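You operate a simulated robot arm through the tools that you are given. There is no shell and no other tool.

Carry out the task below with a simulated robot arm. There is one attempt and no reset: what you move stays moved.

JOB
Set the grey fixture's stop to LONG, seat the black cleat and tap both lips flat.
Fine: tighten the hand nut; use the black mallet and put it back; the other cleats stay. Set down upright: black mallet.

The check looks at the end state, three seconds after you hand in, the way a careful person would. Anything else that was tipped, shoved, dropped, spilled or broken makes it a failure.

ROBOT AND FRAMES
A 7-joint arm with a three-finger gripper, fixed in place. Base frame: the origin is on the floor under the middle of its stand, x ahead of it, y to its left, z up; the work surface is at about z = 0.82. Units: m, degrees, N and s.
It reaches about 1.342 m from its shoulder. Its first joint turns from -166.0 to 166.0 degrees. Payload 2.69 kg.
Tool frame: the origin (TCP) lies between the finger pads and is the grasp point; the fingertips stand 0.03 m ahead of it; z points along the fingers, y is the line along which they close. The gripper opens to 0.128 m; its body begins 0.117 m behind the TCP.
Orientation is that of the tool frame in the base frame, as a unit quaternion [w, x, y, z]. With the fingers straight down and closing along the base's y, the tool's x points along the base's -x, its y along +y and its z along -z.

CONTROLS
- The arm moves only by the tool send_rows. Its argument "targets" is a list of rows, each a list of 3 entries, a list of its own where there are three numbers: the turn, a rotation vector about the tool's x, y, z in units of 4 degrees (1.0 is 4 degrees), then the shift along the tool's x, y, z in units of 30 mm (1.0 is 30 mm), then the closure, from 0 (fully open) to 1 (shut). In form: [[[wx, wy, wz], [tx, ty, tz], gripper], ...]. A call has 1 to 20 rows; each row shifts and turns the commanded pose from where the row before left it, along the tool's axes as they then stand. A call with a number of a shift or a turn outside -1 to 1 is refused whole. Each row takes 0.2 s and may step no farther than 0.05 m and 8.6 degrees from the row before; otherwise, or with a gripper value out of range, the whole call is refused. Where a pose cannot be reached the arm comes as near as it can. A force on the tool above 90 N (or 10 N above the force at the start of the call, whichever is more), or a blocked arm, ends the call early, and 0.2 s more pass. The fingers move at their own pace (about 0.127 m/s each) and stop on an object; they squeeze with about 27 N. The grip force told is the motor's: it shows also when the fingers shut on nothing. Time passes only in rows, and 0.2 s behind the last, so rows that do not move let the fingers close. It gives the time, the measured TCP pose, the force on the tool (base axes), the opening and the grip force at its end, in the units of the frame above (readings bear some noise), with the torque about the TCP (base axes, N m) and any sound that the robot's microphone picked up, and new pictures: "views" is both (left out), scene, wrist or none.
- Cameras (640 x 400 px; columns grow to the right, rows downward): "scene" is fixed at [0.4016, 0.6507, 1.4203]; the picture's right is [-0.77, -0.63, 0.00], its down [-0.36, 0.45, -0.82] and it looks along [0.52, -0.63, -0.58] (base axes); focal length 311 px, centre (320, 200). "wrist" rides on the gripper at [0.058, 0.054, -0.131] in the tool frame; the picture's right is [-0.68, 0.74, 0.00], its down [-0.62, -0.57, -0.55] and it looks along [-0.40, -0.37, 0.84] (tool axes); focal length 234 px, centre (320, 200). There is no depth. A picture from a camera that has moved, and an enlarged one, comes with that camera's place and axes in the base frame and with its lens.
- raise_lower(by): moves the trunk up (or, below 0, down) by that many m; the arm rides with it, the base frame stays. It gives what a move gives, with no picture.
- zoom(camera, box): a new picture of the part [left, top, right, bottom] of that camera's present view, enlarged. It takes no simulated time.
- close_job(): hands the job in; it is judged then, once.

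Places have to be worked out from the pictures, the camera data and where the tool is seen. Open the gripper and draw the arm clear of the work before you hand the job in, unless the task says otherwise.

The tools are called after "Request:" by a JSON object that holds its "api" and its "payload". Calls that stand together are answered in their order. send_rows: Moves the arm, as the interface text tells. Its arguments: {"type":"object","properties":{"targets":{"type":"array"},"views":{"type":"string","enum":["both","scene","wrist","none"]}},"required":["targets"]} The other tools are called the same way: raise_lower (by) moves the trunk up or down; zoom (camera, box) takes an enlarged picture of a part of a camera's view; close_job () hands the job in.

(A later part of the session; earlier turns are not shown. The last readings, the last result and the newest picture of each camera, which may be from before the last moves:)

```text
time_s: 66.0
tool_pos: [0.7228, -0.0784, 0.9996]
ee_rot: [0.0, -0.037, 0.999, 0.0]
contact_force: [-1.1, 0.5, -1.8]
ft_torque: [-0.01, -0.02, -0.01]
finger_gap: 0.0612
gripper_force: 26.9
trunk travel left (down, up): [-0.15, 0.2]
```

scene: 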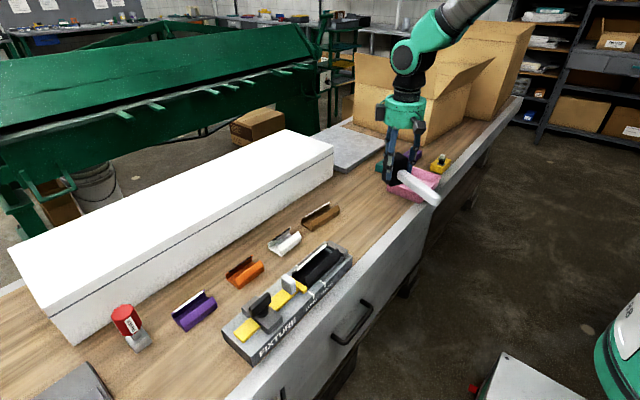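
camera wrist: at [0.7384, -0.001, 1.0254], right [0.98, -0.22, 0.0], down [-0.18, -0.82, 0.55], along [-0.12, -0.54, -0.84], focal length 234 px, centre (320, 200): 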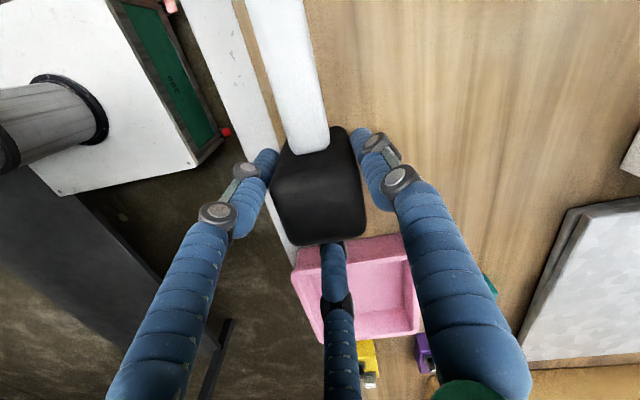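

The mallet hangs level, now at about −4° of yaw. I finish the turn to −30° and carry it across to above the near lip.

Request:
{"api": "send_rows", "payload": {"targets": [[[0, 0, -1], [0, 0, 0], 1], [[0, 0, -1], [0, 0, 0], 1], [[0, 0, -1], [0, 0, 0], 1], [[0, 0, -1], [0, 0, 0], 1], [[0, 0, -1], [0, 0, 0], 1], [[0, 0, -1], [0, 0, 0], 1], [[0, 0, -0.45], [0, 0, 0], 1], [[0, 0, 0], [-0.427, 0.8375, 0], 1], [[0, 0, 0], [-0.427, 0.8375, 0], 1], [[0, 0, 0], [-0.427, 0.8375, 0], 1], [[0, 0, 0], [-0.427, 0.8375, 0], 1], [[0, 0, 0], [-0.427, 0.8375, 0], 1], [[0, 0, 0], [-0.427, 0.8375, 0], 1], [[0, 0, 0], [-0.427, 0.8375, 0], 1], [[0, 0, 0], [-0.427, 0.8375, 0], 1], [[0, 0, 0], [-0.427, 0.8375, 0], 1], [[0, 0, 0], [-0.427, 0.8375, 0], 1], [[0, 0, 0], [-0.427, 0.8375, 0], 1], [[0, 0, 0], [-0.427, 0.8375, 0], 1], [[0, 0, 0], [0, 0, 0], 1]], "views": "both"}}

Request:
{"api": "zoom", "payload": {"camera": "scene", "box": [270, 180, 390, 300]}}

Request:
{"api": "zoom", "payload": {"camera": "wrist", "box": [200, 40, 440, 260]}}

```text
time_s: 70.2
tool_pos: [0.7045, 0.2585, 0.9997]
ee_rot: [0.001, -0.257, 0.966, 0.0]
contact_force: [-0.5, -0.3, -2.9]
ft_torque: [-0.03, -0.06, -0.04]
finger_gap: 0.0612
gripper_force: 26.9
trunk travel left (down, up): [-0.15, 0.2]
camera wrist: at [0.6277, 0.2767, 1.1306], right [0.22, 0.98, 0.0], down [0.82, -0.18, 0.55], along [0.54, -0.12, -0.84], focal length 234 px, centre (320, 200)
```

scene: 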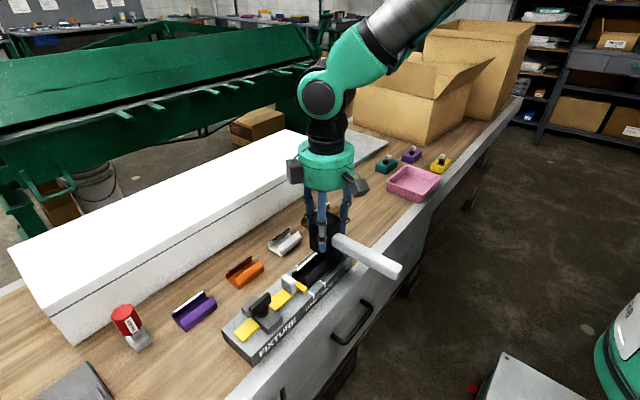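
wrist: 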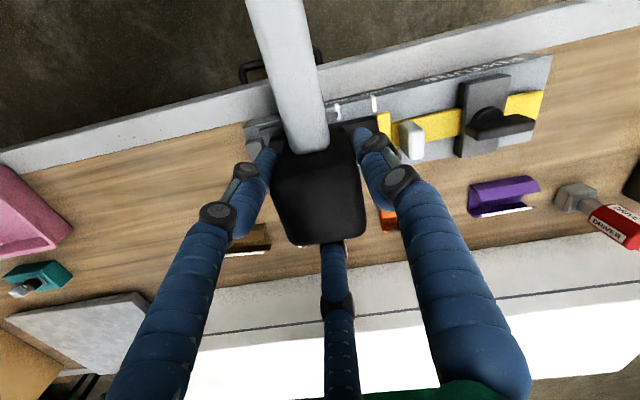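

```text
3.33 times, centred on (330, 240) of scene
camera zoom: at [0.4016, 0.6507, 1.4203], right [-0.77, -0.63, 0.0], down [-0.36, 0.45, -0.82], along [0.52, -0.63, -0.58], focal length 1037 px, centre (287, 67)
```

zoom: 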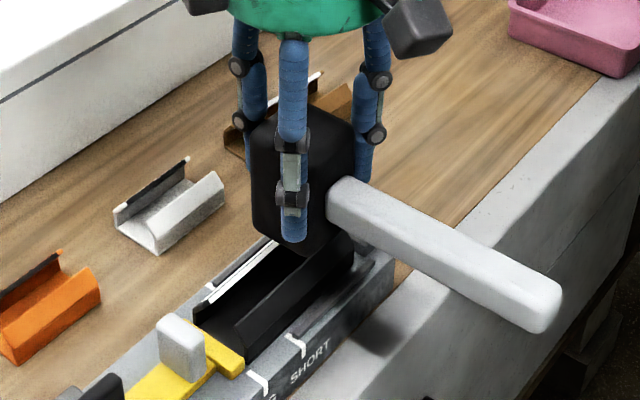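

```text
1.82 times, centred on (320, 150) of wrist
camera zoom: at [0.6277, 0.2767, 1.1306], right [0.22, 0.98, 0.0], down [0.82, -0.18, 0.55], along [0.54, -0.12, -0.84], focal length 426 px, centre (320, 291)
```

zoom: 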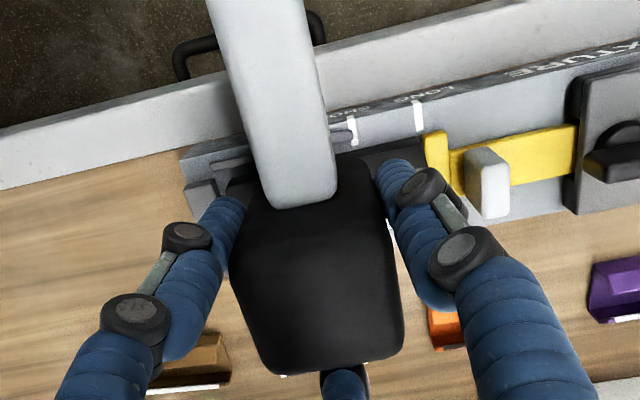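

The mallet head is above the near lip with the handle pointing toward the robot. I lower to just above the lip.

Request:
{"api": "send_rows", "payload": {"targets": [[[0, 0, 0], [0, 0, 0.5], 1], [[0, 0, 0], [0, 0, 0.6], 1], [[0, 0, 0], [0, 0, 0.45], 1], [[0, 0, 0], [0, 0, 0], 1]], "views": "both"}}

Request:
{"api": "zoom", "payload": {"camera": "scene", "box": [280, 210, 370, 300]}}

```text
time_s: 71.2
tool_pos: [0.7045, 0.2594, 0.9534]
ee_rot: [0.0, -0.256, 0.967, 0.0]
contact_force: [0.4, -0.4, -2.7]
ft_torque: [0.01, 0.0, 0.0]
finger_gap: 0.0609
gripper_force: 26.7
trunk travel left (down, up): [-0.15, 0.2]
camera wrist: at [0.6272, 0.2767, 1.0841], right [0.22, 0.98, 0.0], down [0.82, -0.18, 0.55], along [0.53, -0.12, -0.84], focal length 234 px, centre (320, 200)
```

scene: 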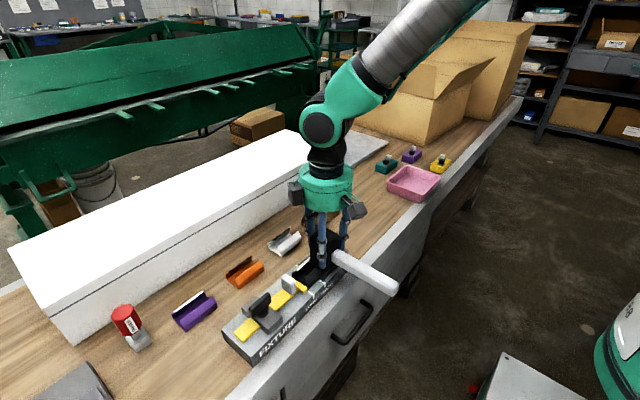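
wrist: 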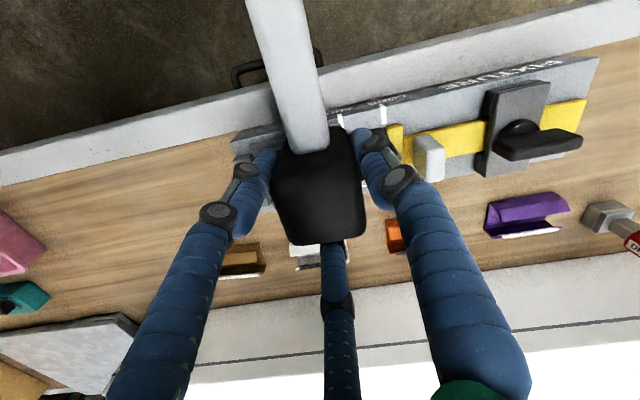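

```text
4.44 times, centred on (325, 255) of scene
camera zoom: at [0.4016, 0.6507, 1.4203], right [-0.77, -0.63, 0.0], down [-0.36, 0.45, -0.82], along [0.52, -0.63, -0.58], focal length 1382 px, centre (298, -44)
```

zoom: 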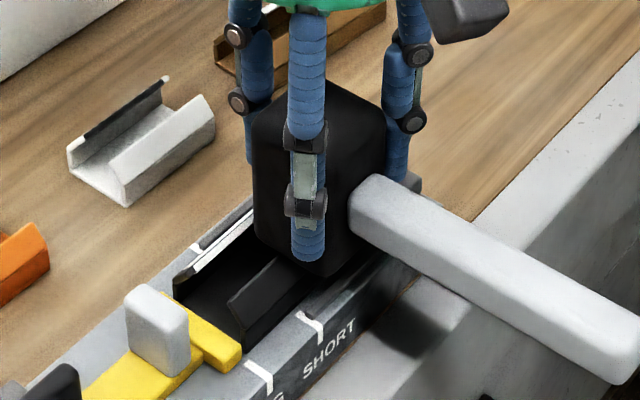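

The head's face is about 6–7 mm above the lip tip. I make the first tap: a short downward stroke, and read the force.

Request:
{"api": "send_rows", "payload": {"targets": [[[0, 0, 0], [0, 0, 0.2], 1], [[0, 0, 0], [0, 0, 0.15], 1], [[0, 0, 0], [0, 0, 0], 1]], "views": "both"}}

Request:
{"api": "zoom", "payload": {"camera": "scene", "box": [280, 210, 370, 300]}}

```text
time_s: 72.0
tool_pos: [0.7048, 0.2592, 0.9428]
ee_rot: [-0.001, -0.257, 0.966, 0.0]
contact_force: [1.9, -0.1, -1.3]
ft_torque: [0.07, -0.06, -0.03]
finger_gap: 0.061
gripper_force: 27.0
trunk travel left (down, up): [-0.15, 0.2]
camera wrist: at [0.6276, 0.2772, 1.0735], right [0.22, 0.98, 0.0], down [0.82, -0.18, 0.55], along [0.53, -0.12, -0.84], focal length 234 px, centre (320, 200)
```

scene: 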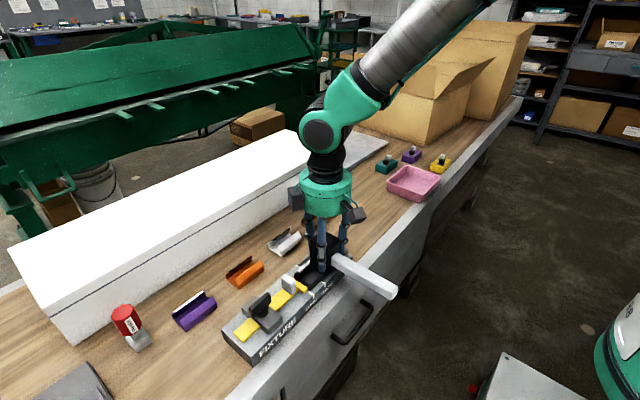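
wrist: 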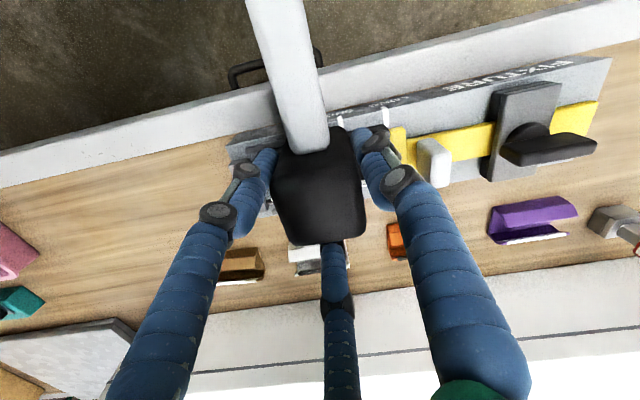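

```text
4.44 times, centred on (325, 255) of scene
camera zoom: at [0.4016, 0.6507, 1.4203], right [-0.77, -0.63, 0.0], down [-0.36, 0.45, -0.82], along [0.52, -0.63, -0.58], focal length 1382 px, centre (298, -44)
```

zoom: 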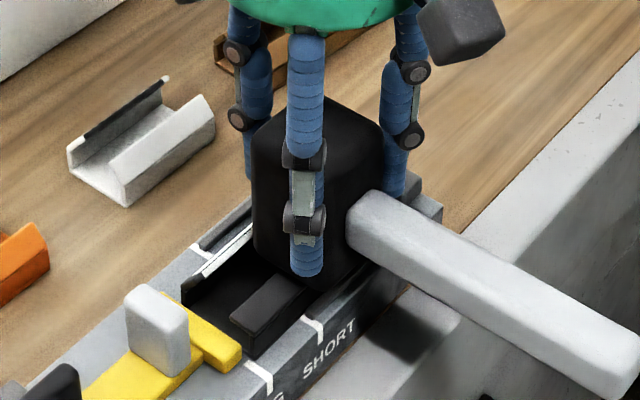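

The near lip is folding under the head with only light force. I press on down in small steps until the force shows it has bottomed flat.

Request:
{"api": "send_rows", "payload": {"targets": [[[0, 0, 0], [0, 0, 0.07], 1], [[0, 0, 0], [0, 0, 0.07], 1], [[0, 0, 0], [0, 0, 0], 1]], "views": "none"}}

```text
time_s: 72.8
tool_pos: [0.7057, 0.2586, 0.9415]
ee_rot: [0.002, -0.257, 0.966, 0.001]
contact_force: [-5.5, 3.1, 24.0]
ft_torque: [0.15, 0.31, 0.01]
finger_gap: 0.0612
gripper_force: 26.5
trunk travel left (down, up): [-0.15, 0.2]
```

Firm contact now at 24 N. I look at the lip from the scene camera, then lift off to see whether it stays flat.

Request:
{"api": "send_rows", "payload": {"targets": [[[0, 0, 0], [0, 0, 0.03], 1], [[0, 0, 0], [0, 0, 0], 1], [[0, 0, 0], [0, 0, -0.5], 1], [[0, 0, 0], [0, 0, -0.9], 1], [[0, 0, 0], [0, 0, -0.9], 1], [[0, 0, 0], [0, 0, -0.5], 1], [[0, 0, 0], [0, 0, 0], 1]], "views": "both"}}

Request:
{"api": "zoom", "payload": {"camera": "scene", "box": [280, 220, 360, 300]}}

```text
time_s: 74.4
tool_pos: [0.7055, 0.2593, 1.0201]
ee_rot: [0.0, -0.257, 0.966, 0.0]
contact_force: [-0.7, 0.0, -2.8]
ft_torque: [0.02, -0.05, -0.02]
finger_gap: 0.0608
gripper_force: 26.8
trunk travel left (down, up): [-0.15, 0.2]
camera wrist: at [0.6282, 0.2766, 1.1507], right [0.22, 0.98, 0.0], down [0.82, -0.18, 0.55], along [0.53, -0.12, -0.84], focal length 234 px, centre (320, 200)
```

scene: 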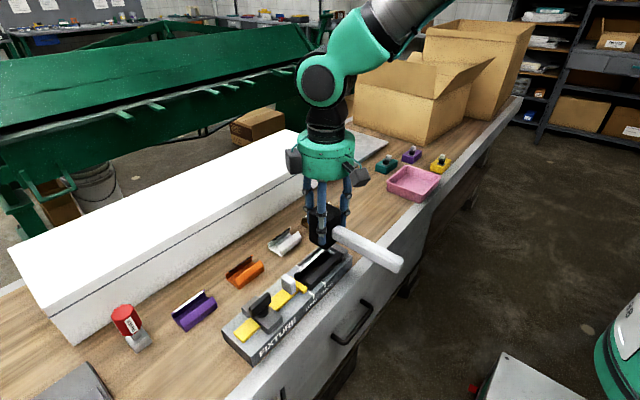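
wrist: 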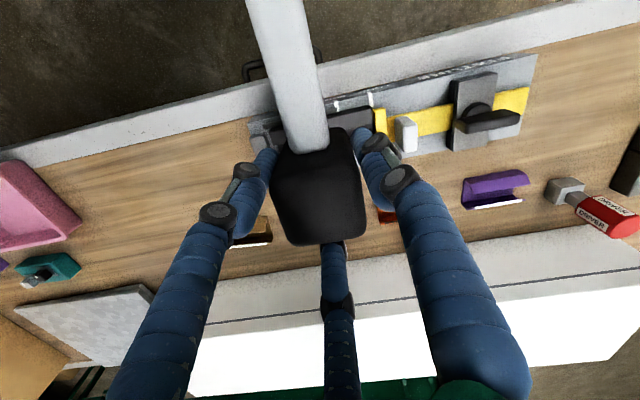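

```text
5.00 times, centred on (320, 260) of scene
camera zoom: at [0.4016, 0.6507, 1.4203], right [-0.77, -0.63, 0.0], down [-0.36, 0.45, -0.82], along [0.52, -0.63, -0.58], focal length 1555 px, centre (320, -100)
```

zoom: 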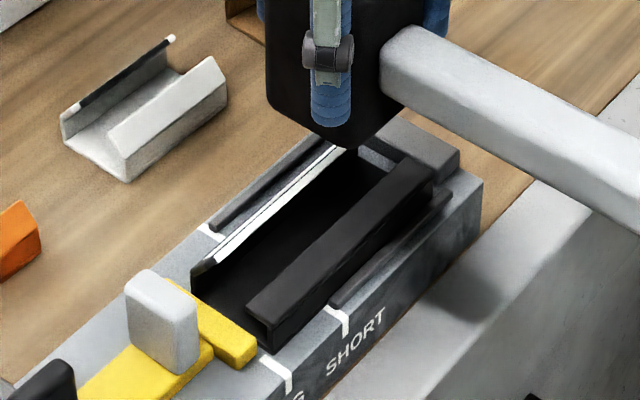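

The near lip now lies flat, and the cleat has crept a few millimetres toward the near rib but is still in the bed. I shift the mallet +x over the far (striped) lip and come down to just above it.

Request:
{"api": "send_rows", "payload": {"targets": [[[0, 0, 0], [-0.54, -0.31, 0], 1], [[0, 0, 0], [-0.53, -0.31, 0], 1], [[0, 0, 0], [0, 0, 0.7], 1], [[0, 0, 0], [0, 0, 0.8], 1], [[0, 0, 0], [0, 0, 0.65], 1], [[0, 0, 0], [0, 0, 0], 1]], "views": "both"}}

Request:
{"api": "zoom", "payload": {"camera": "scene", "box": [280, 210, 370, 300]}}

```text
time_s: 75.8
tool_pos: [0.7423, 0.2589, 0.9553]
ee_rot: [0.0, -0.258, 0.966, -0.001]
contact_force: [0.4, -0.3, -3.0]
ft_torque: [-0.01, -0.01, 0.0]
finger_gap: 0.0611
gripper_force: 27.2
trunk travel left (down, up): [-0.15, 0.2]
camera wrist: at [0.6654, 0.2769, 1.0861], right [0.22, 0.98, 0.0], down [0.82, -0.18, 0.55], along [0.53, -0.12, -0.84], focal length 234 px, centre (320, 200)
```

scene: 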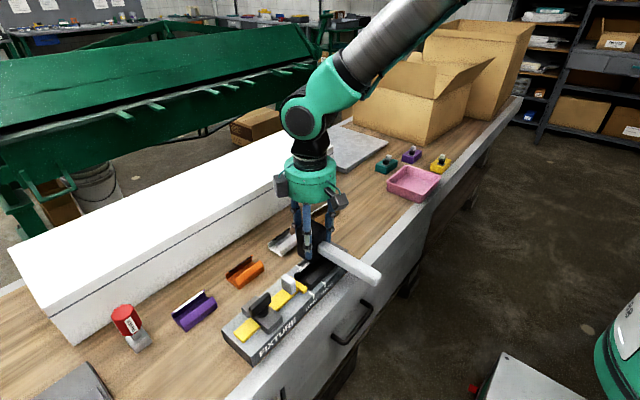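
wrist: 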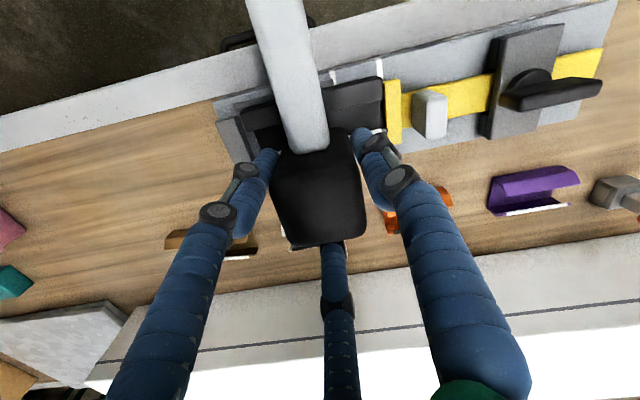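

```text
4.44 times, centred on (325, 255) of scene
camera zoom: at [0.4016, 0.6507, 1.4203], right [-0.77, -0.63, 0.0], down [-0.36, 0.45, -0.82], along [0.52, -0.63, -0.58], focal length 1382 px, centre (298, -44)
```

zoom: 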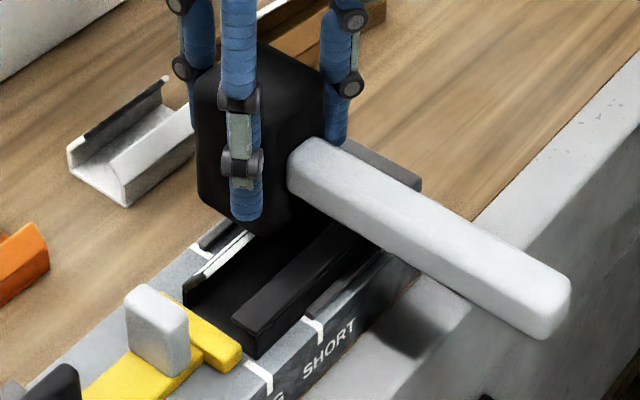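

The head is above the far lip and clear of the flattened near one. I tap down in the same way.

Request:
{"api": "send_rows", "payload": {"targets": [[[0, 0, 0], [0, 0, 0.2], 1], [[0, 0, 0], [0, 0, 0.15], 1], [[0, 0, 0], [0, 0, 0.1], 1], [[0, 0, 0], [0, 0, 0.07], 1], [[0, 0, 0], [0, 0, 0], 1]], "views": "both"}}

Request:
{"api": "zoom", "payload": {"camera": "scene", "box": [280, 210, 370, 300]}}

```text
time_s: 77.0
tool_pos: [0.7414, 0.258, 0.9419]
ee_rot: [0.0, -0.257, 0.966, 0.0]
contact_force: [-1.1, 1.0, 4.2]
ft_torque: [0.1, 0.21, -0.01]
finger_gap: 0.0613
gripper_force: 26.7
trunk travel left (down, up): [-0.15, 0.2]
camera wrist: at [0.6646, 0.2761, 1.0716], right [0.22, 0.98, 0.0], down [0.82, -0.18, 0.55], along [0.54, -0.12, -0.84], focal length 234 px, centre (320, 200)
```

scene: 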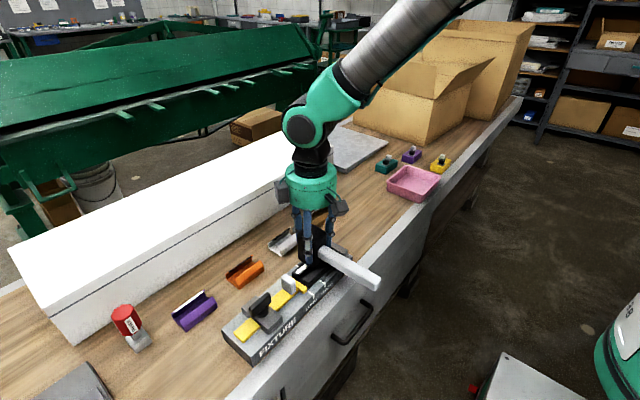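
wrist: 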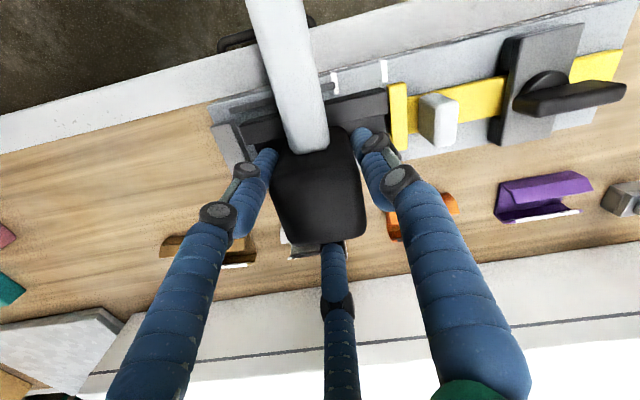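

```text
4.44 times, centred on (325, 255) of scene
camera zoom: at [0.4016, 0.6507, 1.4203], right [-0.77, -0.63, 0.0], down [-0.36, 0.45, -0.82], along [0.52, -0.63, -0.58], focal length 1382 px, centre (298, -44)
```

zoom: 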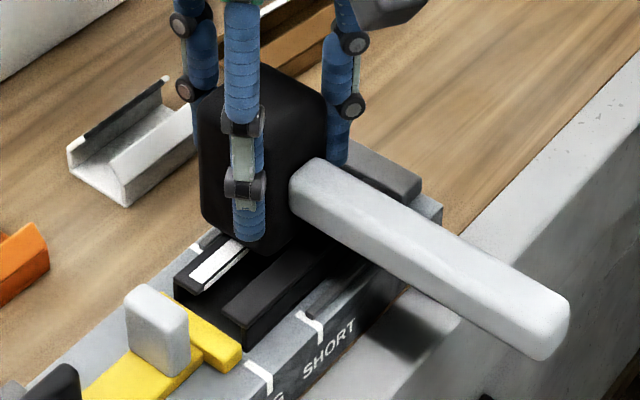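

The far lip with the white stripe is almost flat. I press a little more to seat it firmly as with the first one.

Request:
{"api": "send_rows", "payload": {"targets": [[[0, 0, 0], [0, 0, 0.06], 1], [[0, 0, 0], [0, 0, 0.04], 1], [[0, 0, 0], [0, 0, 0], 1]], "views": "none"}}

```text
time_s: 77.8
tool_pos: [0.7429, 0.258, 0.9409]
ee_rot: [0.003, -0.257, 0.966, 0.0]
contact_force: [-3.3, -0.1, 26.6]
ft_torque: [-0.15, 0.79, 0.05]
finger_gap: 0.0611
gripper_force: 26.7
trunk travel left (down, up): [-0.15, 0.2]
```

The far lip bottomed at 27 N. I lift off well clear and inspect both lips.

Request:
{"api": "send_rows", "payload": {"targets": [[[0, 0, 0], [0, 0, -0.4], 1], [[0, 0, 0], [0, 0, -0.9], 1], [[0, 0, 0], [0, 0, -0.9], 1], [[0, 0, 0], [0, 0, -0.9], 1], [[0, 0, 0], [0, 0, 0], 1]], "views": "both"}}

Request:
{"api": "zoom", "payload": {"camera": "scene", "box": [280, 220, 360, 300]}}

Request:
{"api": "zoom", "payload": {"camera": "wrist", "box": [220, 60, 420, 200]}}

```text
time_s: 79.0
tool_pos: [0.7428, 0.2576, 1.0306]
ee_rot: [-0.001, -0.257, 0.966, 0.001]
contact_force: [-0.1, -0.7, -2.4]
ft_torque: [-0.01, -0.04, -0.03]
finger_gap: 0.0612
gripper_force: 27.2
trunk travel left (down, up): [-0.15, 0.2]
camera wrist: at [0.665, 0.2749, 1.1615], right [0.22, 0.98, 0.0], down [0.82, -0.18, 0.55], along [0.53, -0.12, -0.84], focal length 234 px, centre (320, 200)
```

scene: 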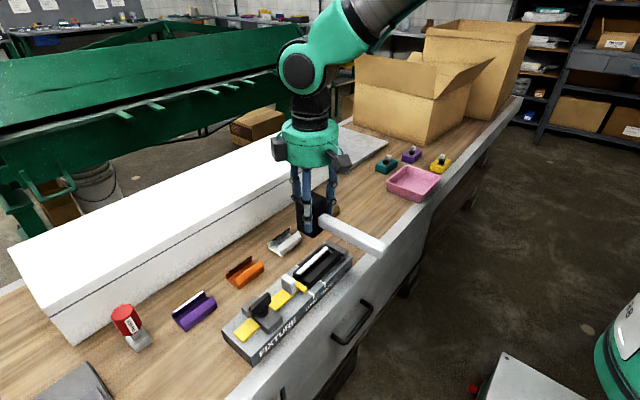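
wrist: 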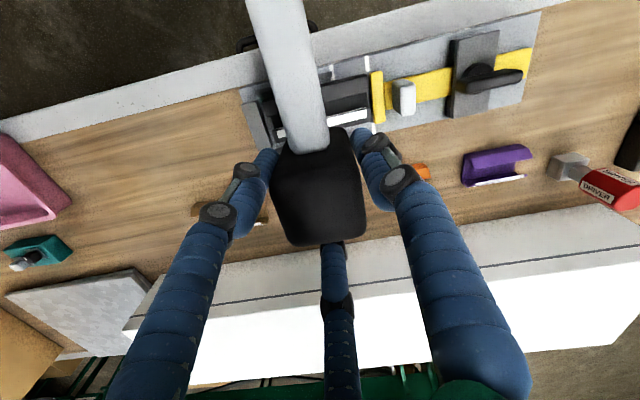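

```text
5.00 times, centred on (320, 260) of scene
camera zoom: at [0.4016, 0.6507, 1.4203], right [-0.77, -0.63, 0.0], down [-0.36, 0.45, -0.82], along [0.52, -0.63, -0.58], focal length 1555 px, centre (320, -100)
```

zoom: 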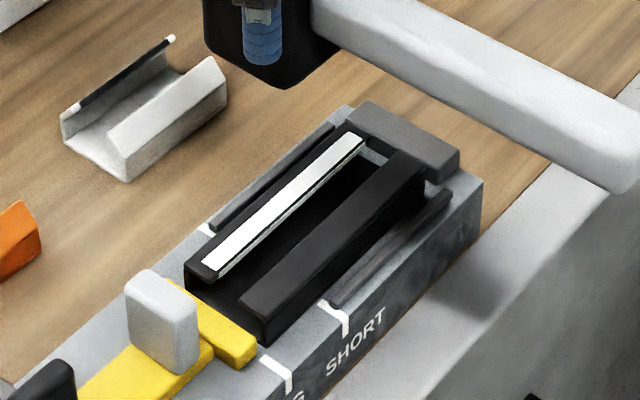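

```text
2.86 times, centred on (320, 130) of wrist
camera zoom: at [0.665, 0.2749, 1.1615], right [0.22, 0.98, 0.0], down [0.82, -0.18, 0.55], along [0.53, -0.12, -0.84], focal length 669 px, centre (320, 400)
```

zoom: 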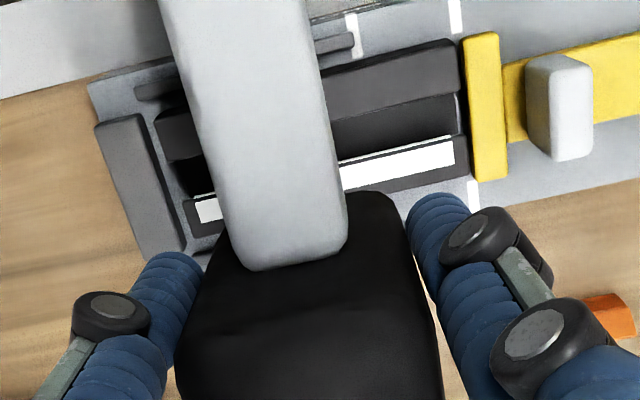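

Both lips lie flat and the cleat sits in the bed against the stop side. I carry the mallet back toward its home spot, pausing part-way to view the fixture unobstructed.

Request:
{"api": "send_rows", "payload": {"targets": [[[0, 0, 0], [0.5175, -0.781, 0], 1], [[0, 0, 0], [0.5175, -0.781, 0], 1], [[0, 0, 0], [0.5175, -0.781, 0], 1], [[0, 0, 0], [0.5175, -0.781, 0], 1], [[0, 0, 0], [0.5175, -0.781, 0], 1], [[0, 0, 0], [0.5175, -0.781, 0], 1], [[0, 0, 0], [0, 0, 0], 1]], "views": "both"}}

Request:
{"api": "zoom", "payload": {"camera": "scene", "box": [280, 230, 360, 300]}}

Request:
{"api": "zoom", "payload": {"camera": "wrist", "box": [340, 40, 500, 180]}}

```text
time_s: 80.6
tool_pos: [0.7321, 0.0887, 1.032]
ee_rot: [0.0, -0.258, 0.966, 0.0]
contact_force: [-1.0, -0.3, -2.7]
ft_torque: [0.05, -0.06, 0.01]
finger_gap: 0.0612
gripper_force: 27.1
trunk travel left (down, up): [-0.15, 0.2]
camera wrist: at [0.6549, 0.107, 1.162], right [0.22, 0.98, 0.0], down [0.82, -0.18, 0.55], along [0.54, -0.12, -0.84], focal length 234 px, centre (320, 200)
```

scene: 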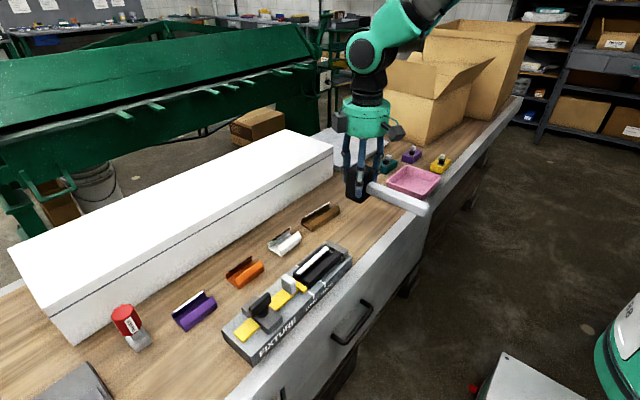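
wrist: 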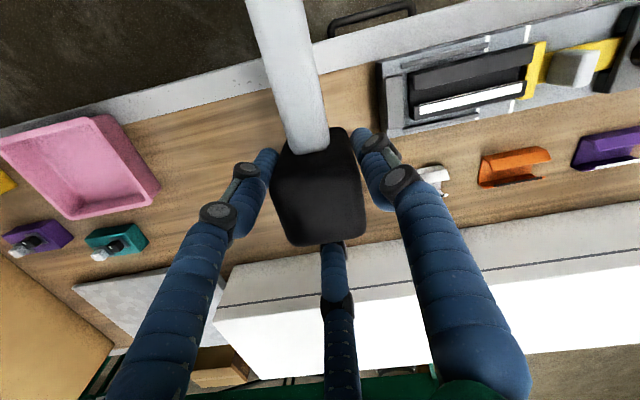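

```text
5.71 times, centred on (320, 265) of scene
camera zoom: at [0.4016, 0.6507, 1.4203], right [-0.77, -0.63, 0.0], down [-0.36, 0.45, -0.82], along [0.52, -0.63, -0.58], focal length 1777 px, centre (320, -171)
```

zoom: 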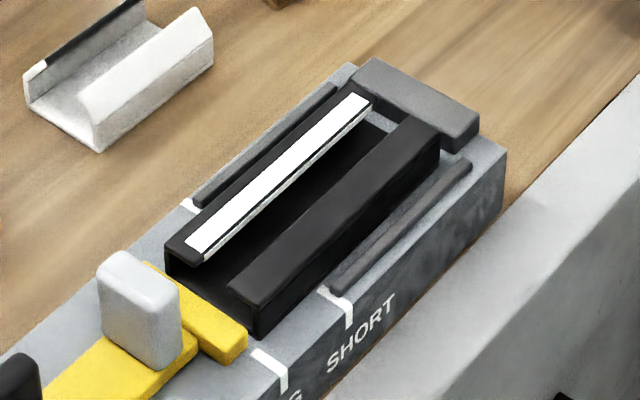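

```text
2.86 times, centred on (420, 110) of wrist
camera zoom: at [0.6549, 0.107, 1.162], right [0.22, 0.98, 0.0], down [0.82, -0.18, 0.55], along [0.54, -0.12, -0.84], focal length 669 px, centre (34, 457)
```

zoom: 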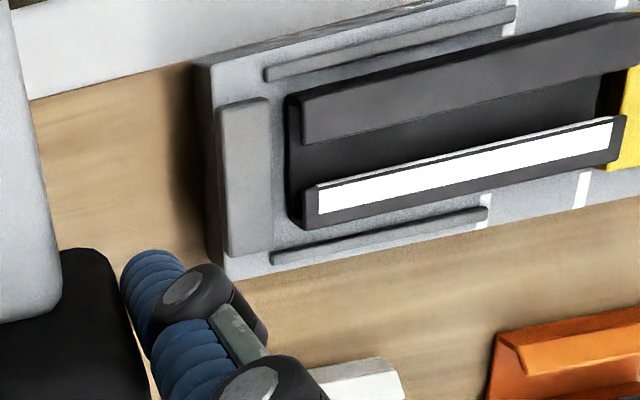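

Both lips look flat from here. I take a tighter zoom on the cleat's near end to check the lip angles before giving up the mallet.

Request:
{"api": "zoom", "payload": {"camera": "scene", "box": [295, 245, 345, 285]}}

Request:
{"api": "zoom", "payload": {"camera": "wrist", "box": [400, 40, 550, 130]}}

```text
10.00 times, centred on (320, 265) of scene
camera zoom: at [0.4016, 0.6507, 1.4203], right [-0.77, -0.63, 0.0], down [-0.36, 0.45, -0.82], along [0.52, -0.63, -0.58], focal length 3110 px, centre (320, -450)
```

zoom: 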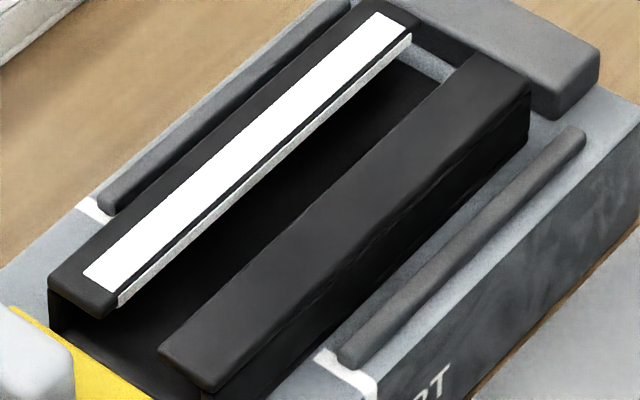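

```text
4.27 times, centred on (475, 85) of wrist
camera zoom: at [0.6549, 0.107, 1.162], right [0.22, 0.98, 0.0], down [0.82, -0.18, 0.55], along [0.54, -0.12, -0.84], focal length 999 px, centre (-341, 691)
```

zoom: 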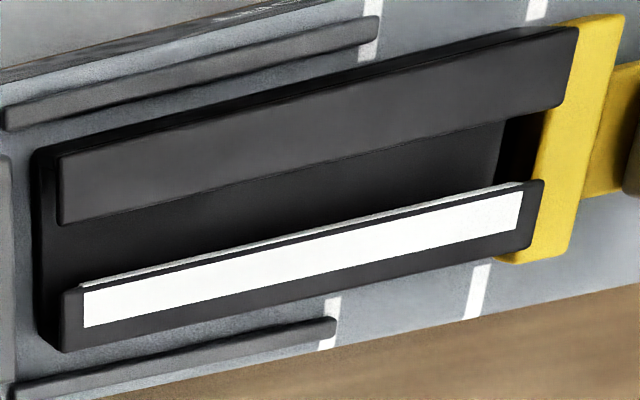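

Both lips are flat and even. I carry the mallet the rest of the way home and start turning the handle back toward +y.

Request:
{"api": "send_rows", "payload": {"targets": [[[0, 0, 0], [0.5175, -0.781, 0], 1], [[0, 0, 0], [0.5175, -0.781, 0], 1], [[0, 0, 0], [0.5175, -0.781, 0], 1], [[0, 0, 0], [0.5175, -0.781, 0], 1], [[0, 0, 0], [0.5175, -0.781, 0], 1], [[0, 0, 0], [0.5175, -0.781, 0], 1], [[0, 0, 1], [0, 0, 0], 1], [[0, 0, 1], [0, 0, 0], 1], [[0, 0, 1], [0, 0, 0], 1], [[0, 0, 1], [0, 0, 0], 1], [[0, 0, 1], [0, 0, 0], 1], [[0, 0, 1], [0, 0, 0], 1], [[0, 0, 1], [0, 0, 0], 1], [[0, 0, 1], [0, 0, 0], 1], [[0, 0, 1], [0, 0, 0], 1], [[0, 0, 1], [0, 0, 0], 1], [[0, 0, 1], [0, 0, 0], 1], [[0, 0, 1], [0, 0, 0], 1], [[0, 0, 1], [0, 0, 0], 1], [[0, 0, 1], [0, 0, 0], 1]], "views": "none"}}

Request:
{"api": "send_rows", "payload": {"targets": [[[0, 0, 1], [0, 0, 0], 1], [[0, 0, 1], [0, 0, 0], 1], [[0, 0, 1], [0, 0, 0], 1], [[0, 0, 1], [0, 0, 0], 1], [[0, 0, 1], [0, 0, 0], 1], [[0, 0, 1], [0, 0, 0], 1], [[0, 0, 1], [0, 0, 0], 1], [[0, 0, 1], [0, 0, 0], 1], [[0, 0, 0.45], [0, 0, 0], 1], [[0, 0, 0], [0, 0, 0], 1]], "views": "both"}}

```text
time_s: 84.8
tool_pos: [0.7216, -0.079, 1.0321]
ee_rot: [0.0, 0.226, 0.974, 0.001]
contact_force: [-1.3, 0.3, -3.3]
ft_torque: [-0.02, 0.02, 0.04]
finger_gap: 0.0612
gripper_force: 27.1
trunk travel left (down, up): [-0.15, 0.2]
```

```text
time_s: 87.0
tool_pos: [0.7201, -0.0786, 1.0315]
ee_rot: [0.001, 0.5, 0.866, 0.001]
contact_force: [0.6, -1.2, -1.9]
ft_torque: [-0.03, 0.0, 0.0]
finger_gap: 0.0613
gripper_force: 27.0
trunk travel left (down, up): [-0.15, 0.2]
camera wrist: at [0.7379, -0.0006, 1.1612], right [0.98, -0.22, 0.0], down [-0.18, -0.82, 0.55], along [-0.12, -0.54, -0.84], focal length 234 px, centre (320, 200)
```

scene: 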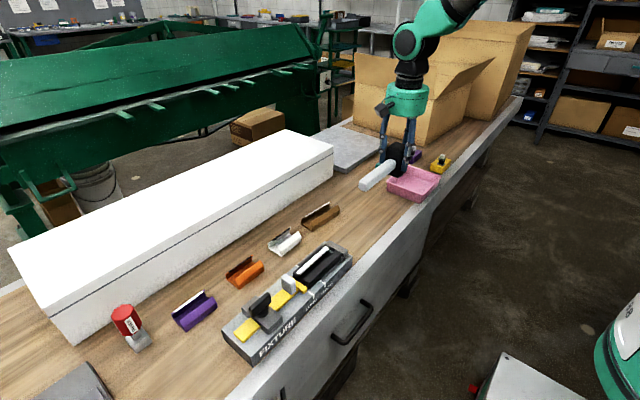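
wrist: 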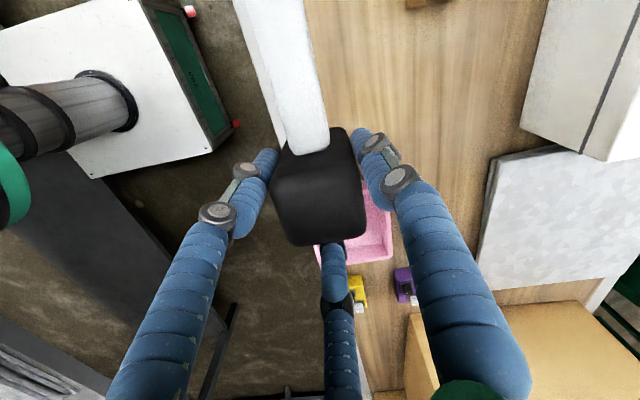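

The mallet is back over its home with the handle toward +y, held exactly as before. I lower it to just above the bench.

Request:
{"api": "send_rows", "payload": {"targets": [[[0, 0, 0], [-0.03, 0.05, 0.8], 1], [[0, 0, 0], [0, 0, 0.9], 1], [[0, 0, 0], [0, 0, 0.9], 1], [[0, 0, 0], [0, 0, 0.9], 1], [[0, 0, 0], [0, 0, 0.8], 1], [[0, 0, 0], [0, 0, 0.5], 1], [[0, 0, 0], [0, 0, 0], 1]], "views": "scene"}}

Request:
{"api": "zoom", "payload": {"camera": "scene", "box": [350, 150, 430, 230]}}

```text
time_s: 88.6
tool_pos: [0.7223, -0.0758, 0.8853]
ee_rot: [0.0, 0.5, 0.866, -0.001]
contact_force: [-0.2, -0.2, -1.4]
ft_torque: [-0.01, 0.0, 0.01]
finger_gap: 0.0612
gripper_force: 27.2
trunk travel left (down, up): [-0.15, 0.2]
```

scene: 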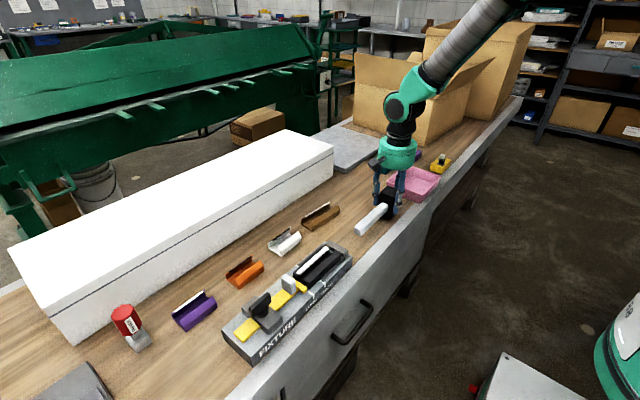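

```text
5.00 times, centred on (390, 190) of scene
camera zoom: at [0.4016, 0.6507, 1.4203], right [-0.77, -0.63, 0.0], down [-0.36, 0.45, -0.82], along [0.52, -0.63, -0.58], focal length 1555 px, centre (-30, 250)
```

zoom: 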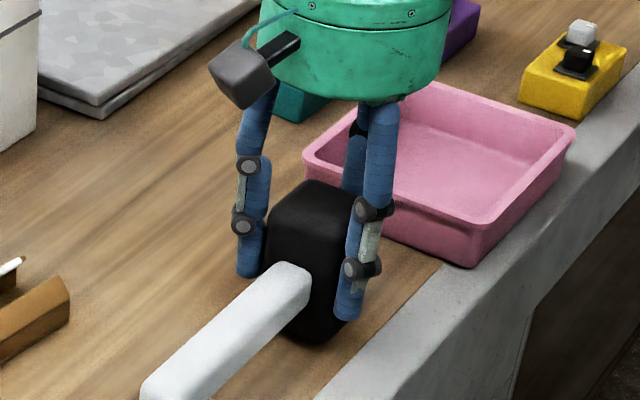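

About 5 mm above the bench and 3 mm too far +y. I correct that and lower gently to contact.

Request:
{"api": "send_rows", "payload": {"targets": [[[0, 0, 0], [-0.09, -0.05, 0], 1], [[0, 0, 0], [0, 0, 0.07], 1], [[0, 0, 0], [0, 0, 0.07], 1], [[0, 0, 0], [0, 0, 0.04], 1], [[0, 0, 0], [0, 0, 0], 1]], "views": "none"}}

```text
time_s: 89.8
tool_pos: [0.7214, -0.0813, 0.8815]
ee_rot: [0.001, 0.5, 0.866, 0.0]
contact_force: [0.1, -0.3, -3.2]
ft_torque: [-0.04, 0.0, 0.01]
finger_gap: 0.0611
gripper_force: 26.9
trunk travel left (down, up): [-0.15, 0.2]
```

Still hanging free. I trim 2 mm back in +y and lower further until the weight comes off the hand.

Request:
{"api": "send_rows", "payload": {"targets": [[[0, 0, 0], [0.05, 0.03, 0.03], 1], [[0, 0, 0], [0, 0, 0.04], 1], [[0, 0, 0], [0, 0, 0], 1]], "views": "none"}}

```text
time_s: 90.6
tool_pos: [0.7224, -0.0782, 0.8791]
ee_rot: [0.0, 0.5, 0.866, -0.001]
contact_force: [0.2, 0.3, -1.9]
ft_torque: [-0.01, -0.02, -0.01]
finger_gap: 0.0611
gripper_force: 26.3
trunk travel left (down, up): [-0.15, 0.2]
```

Request:
{"api": "send_rows", "payload": {"targets": [[[0, 0, 0], [0, 0, 0.04], 1], [[0, 0, 0], [0, 0, 0.03], 1], [[0, 0, 0], [0, 0, 0], 1]], "views": "scene"}}

Request:
{"api": "zoom", "payload": {"camera": "scene", "box": [350, 150, 430, 230]}}

```text
time_s: 91.4
tool_pos: [0.7224, -0.0792, 0.8787]
ee_rot: [0.001, 0.501, 0.866, 0.0]
contact_force: [-8.3, 0.6, 12.4]
ft_torque: [0.35, 0.37, 0.23]
finger_gap: 0.0609
gripper_force: 27.3
trunk travel left (down, up): [-0.15, 0.2]
```

scene: 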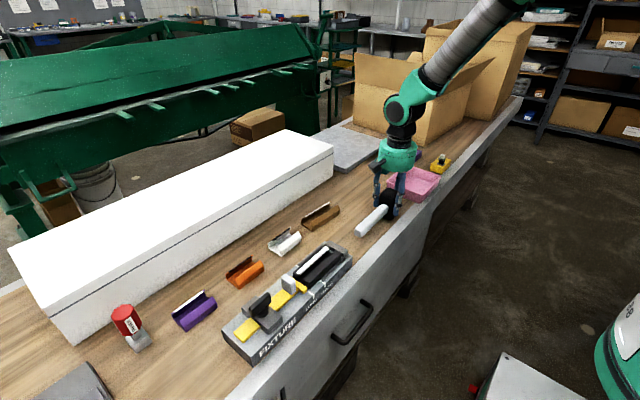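

```text
5.00 times, centred on (390, 190) of scene
camera zoom: at [0.4016, 0.6507, 1.4203], right [-0.77, -0.63, 0.0], down [-0.36, 0.45, -0.82], along [0.52, -0.63, -0.58], focal length 1555 px, centre (-30, 250)
```

zoom: 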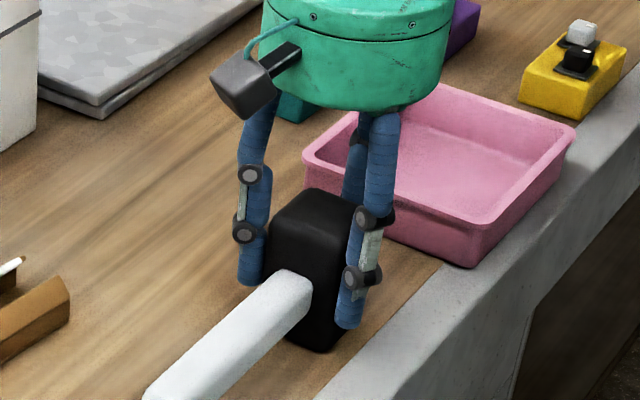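

The mallet is on the bench (12 N of contact), in the same place as at the start. I ease the downward push by 1 mm and open the fingers.

Request:
{"api": "send_rows", "payload": {"targets": [[[0, 0, 0], [0, 0, -0.04], 1], [[0, 0, 0], [0, 0, 0], 0.5], [[0, 0, 0], [0, 0, 0], 0.4], [[0, 0, 0], [0, 0, 0], 0.3], [[0, 0, 0], [0, 0, 0], 0.3]], "views": "both"}}

Request:
{"api": "zoom", "payload": {"camera": "scene", "box": [350, 150, 430, 230]}}

```text
time_s: 92.6
tool_pos: [0.7235, -0.0782, 0.8795]
ee_rot: [0.0, 0.5, 0.866, 0.0]
contact_force: [0.2, 1.1, 1.2]
ft_torque: [-0.01, 0.0, 0.0]
finger_gap: 0.0896
gripper_force: 0.0
trunk travel left (down, up): [-0.15, 0.2]
camera wrist: at [0.7399, -0.0008, 1.0099], right [0.98, -0.22, 0.0], down [-0.18, -0.82, 0.55], along [-0.12, -0.54, -0.84], focal length 234 px, centre (320, 200)
```

scene: 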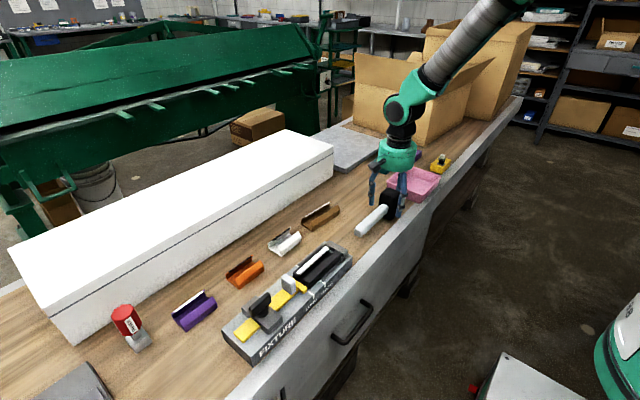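
wrist: 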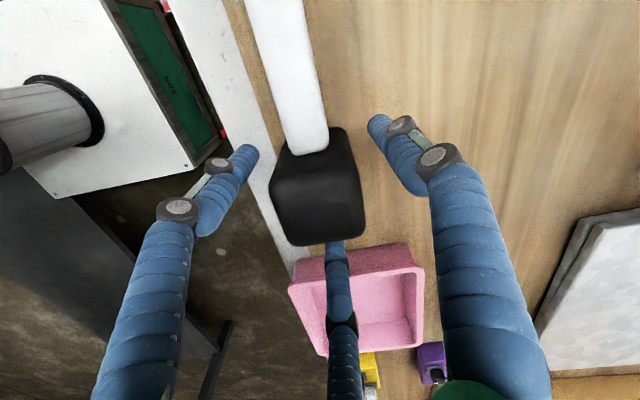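

```text
5.00 times, centred on (390, 190) of scene
camera zoom: at [0.4016, 0.6507, 1.4203], right [-0.77, -0.63, 0.0], down [-0.36, 0.45, -0.82], along [0.52, -0.63, -0.58], focal length 1555 px, centre (-30, 250)
```

zoom: 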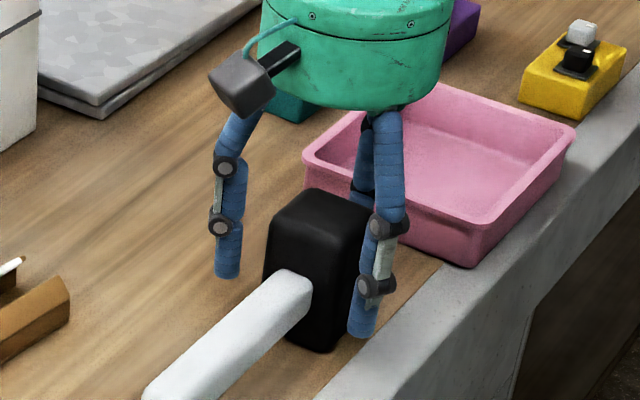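

The mallet stands upright by itself in its original place. I rise straight up clear of it.

Request:
{"api": "send_rows", "payload": {"targets": [[[0, 0, 0], [0, 0, -0.4], 0.3], [[0, 0, 0], [0, 0, -0.8], 0.3], [[0, 0, 0], [0, 0, -1], 0.3], [[0, 0, 0], [0, 0, -1], 0.3], [[0, 0, 0], [0, 0, -1], 0.3], [[0, 0, 0], [0, 0, -1], 0.3], [[0, 0, 0], [0, 0, -1], 0], [[0, 0, 0], [0, 0, -0.6], 0], [[0, 0, 0], [0, 0, 0], 0]], "views": "both"}}

Request:
{"api": "zoom", "payload": {"camera": "scene", "box": [340, 150, 460, 240]}}

Request:
{"api": "zoom", "payload": {"camera": "scene", "box": [210, 230, 360, 370]}}

```text
time_s: 94.6
tool_pos: [0.7232, -0.0788, 1.0829]
ee_rot: [0.0, 0.499, 0.866, 0.0]
contact_force: [-0.6, 0.9, -0.6]
ft_torque: [0.01, -0.02, 0.02]
finger_gap: 0.1282
gripper_force: 0.1
trunk travel left (down, up): [-0.15, 0.2]
camera wrist: at [0.7396, -0.0012, 1.2136], right [0.98, -0.22, 0.0], down [-0.18, -0.82, 0.55], along [-0.12, -0.54, -0.84], focal length 234 px, centre (320, 200)
```

scene: 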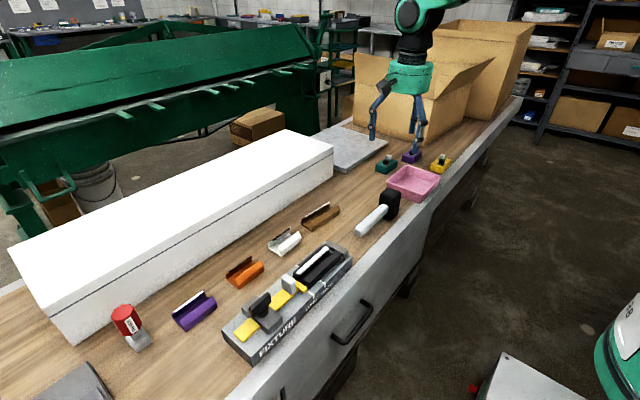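
wrist: 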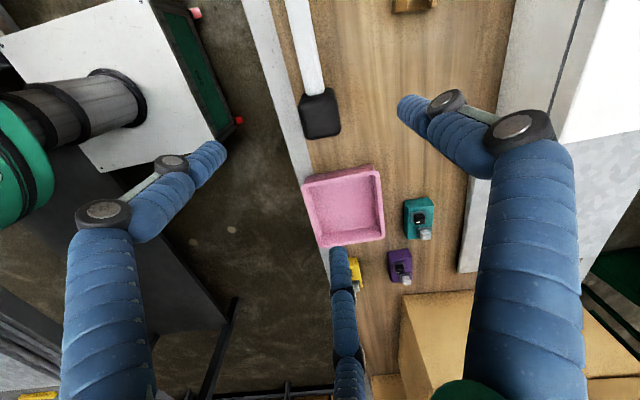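

```text
4.44 times, centred on (400, 195) of scene
camera zoom: at [0.4016, 0.6507, 1.4203], right [-0.77, -0.63, 0.0], down [-0.36, 0.45, -0.82], along [0.52, -0.63, -0.58], focal length 1382 px, centre (-36, 222)
```

zoom: 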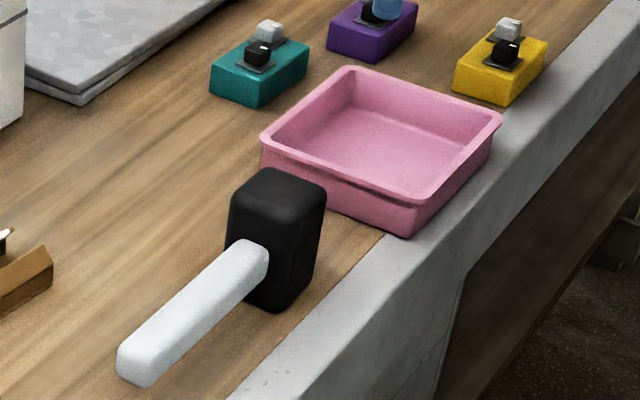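

```text
2.86 times, centred on (285, 300) of scene
camera zoom: at [0.4016, 0.6507, 1.4203], right [-0.77, -0.63, 0.0], down [-0.36, 0.45, -0.82], along [0.52, -0.63, -0.58], focal length 888 px, centre (420, -86)
```

zoom: 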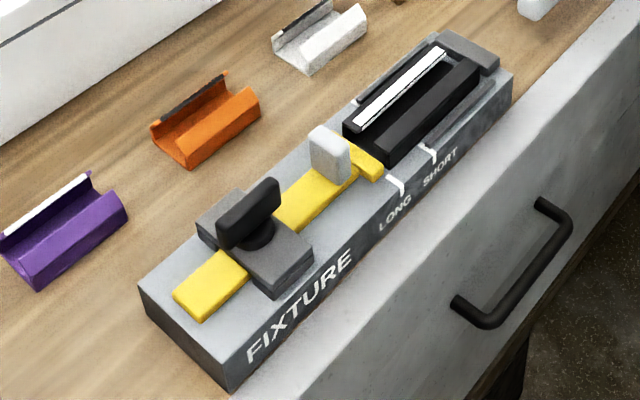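

Everything looks in order: mallet home, tray and small boxes untouched, nut along the slide, lips flat. I make one last overhead inspection of the fixture with the open hand held high.

Request:
{"api": "send_rows", "payload": {"targets": [[[0, 0, 0], [0.845, 0.488, -0.2], 0], [[0, 0, 0], [0.845, 0.488, -0.2], 0], [[0, 0, 0], [0.845, 0.488, -0.2], 0], [[0, 0, 0], [0.845, 0.488, -0.2], 0], [[0, 0, 0], [0.845, 0.488, -0.2], 0], [[0, 0, 0], [0.845, 0.488, -0.2], 0], [[0, 0, 0], [0.845, 0.488, -0.2], 0], [[0, 0, 0], [0.845, 0.488, -0.2], 0], [[0, 0, 0], [0.845, 0.488, -0.2], 0], [[0, 0, 0], [0.845, 0.488, -0.2], 0], [[0, 0, 0], [0.845, 0.488, -0.2], 0], [[0, 0, 0], [0, 0, 0], 0]], "views": "both"}}

Request:
{"api": "zoom", "payload": {"camera": "wrist", "box": [230, 20, 390, 150]}}

Request:
{"api": "zoom", "payload": {"camera": "scene", "box": [280, 240, 360, 310]}}

```text
time_s: 97.2
tool_pos: [0.7243, 0.2427, 1.1463]
ee_rot: [0.0, 0.5, 0.866, 0.0]
contact_force: [0.7, 0.3, 0.2]
ft_torque: [-0.04, 0.02, 0.02]
finger_gap: 0.128
gripper_force: 0.0
trunk travel left (down, up): [-0.15, 0.2]
camera wrist: at [0.7406, 0.3203, 1.2767], right [0.98, -0.22, 0.0], down [-0.18, -0.82, 0.55], along [-0.12, -0.54, -0.84], focal length 234 px, centre (320, 200)
```

scene: 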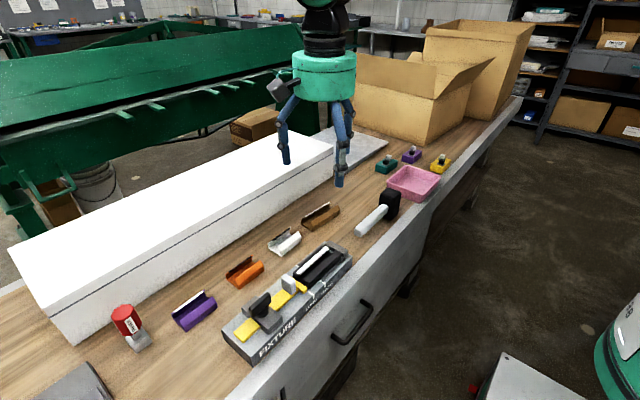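
wrist: 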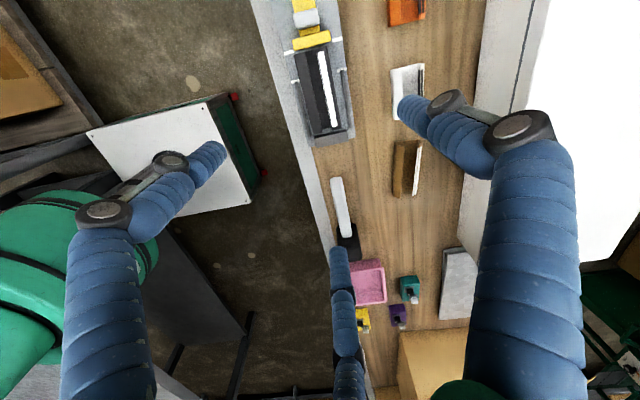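

```text
3.08 times, centred on (310, 85) of wrist
camera zoom: at [0.7406, 0.3203, 1.2767], right [0.98, -0.22, 0.0], down [-0.18, -0.82, 0.55], along [-0.12, -0.54, -0.84], focal length 720 px, centre (351, 554)
```

zoom: 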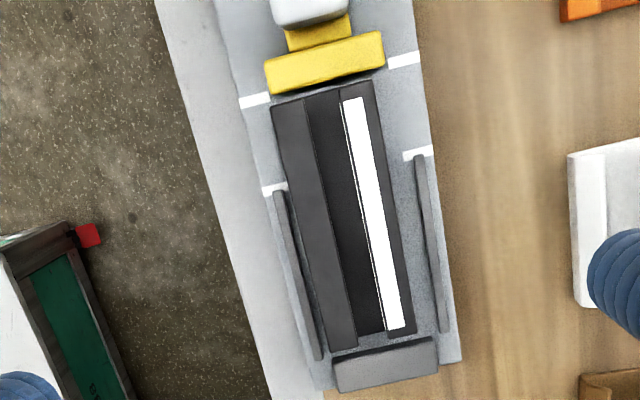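

```text
5.71 times, centred on (320, 275) of scene
camera zoom: at [0.4016, 0.6507, 1.4203], right [-0.77, -0.63, 0.0], down [-0.36, 0.45, -0.82], along [0.52, -0.63, -0.58], focal length 1777 px, centre (320, -229)
```

zoom: 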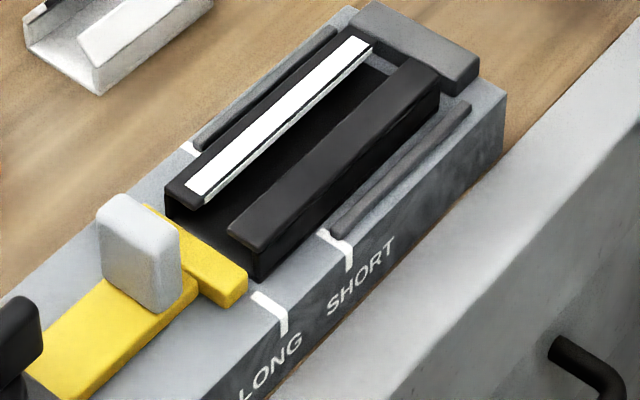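

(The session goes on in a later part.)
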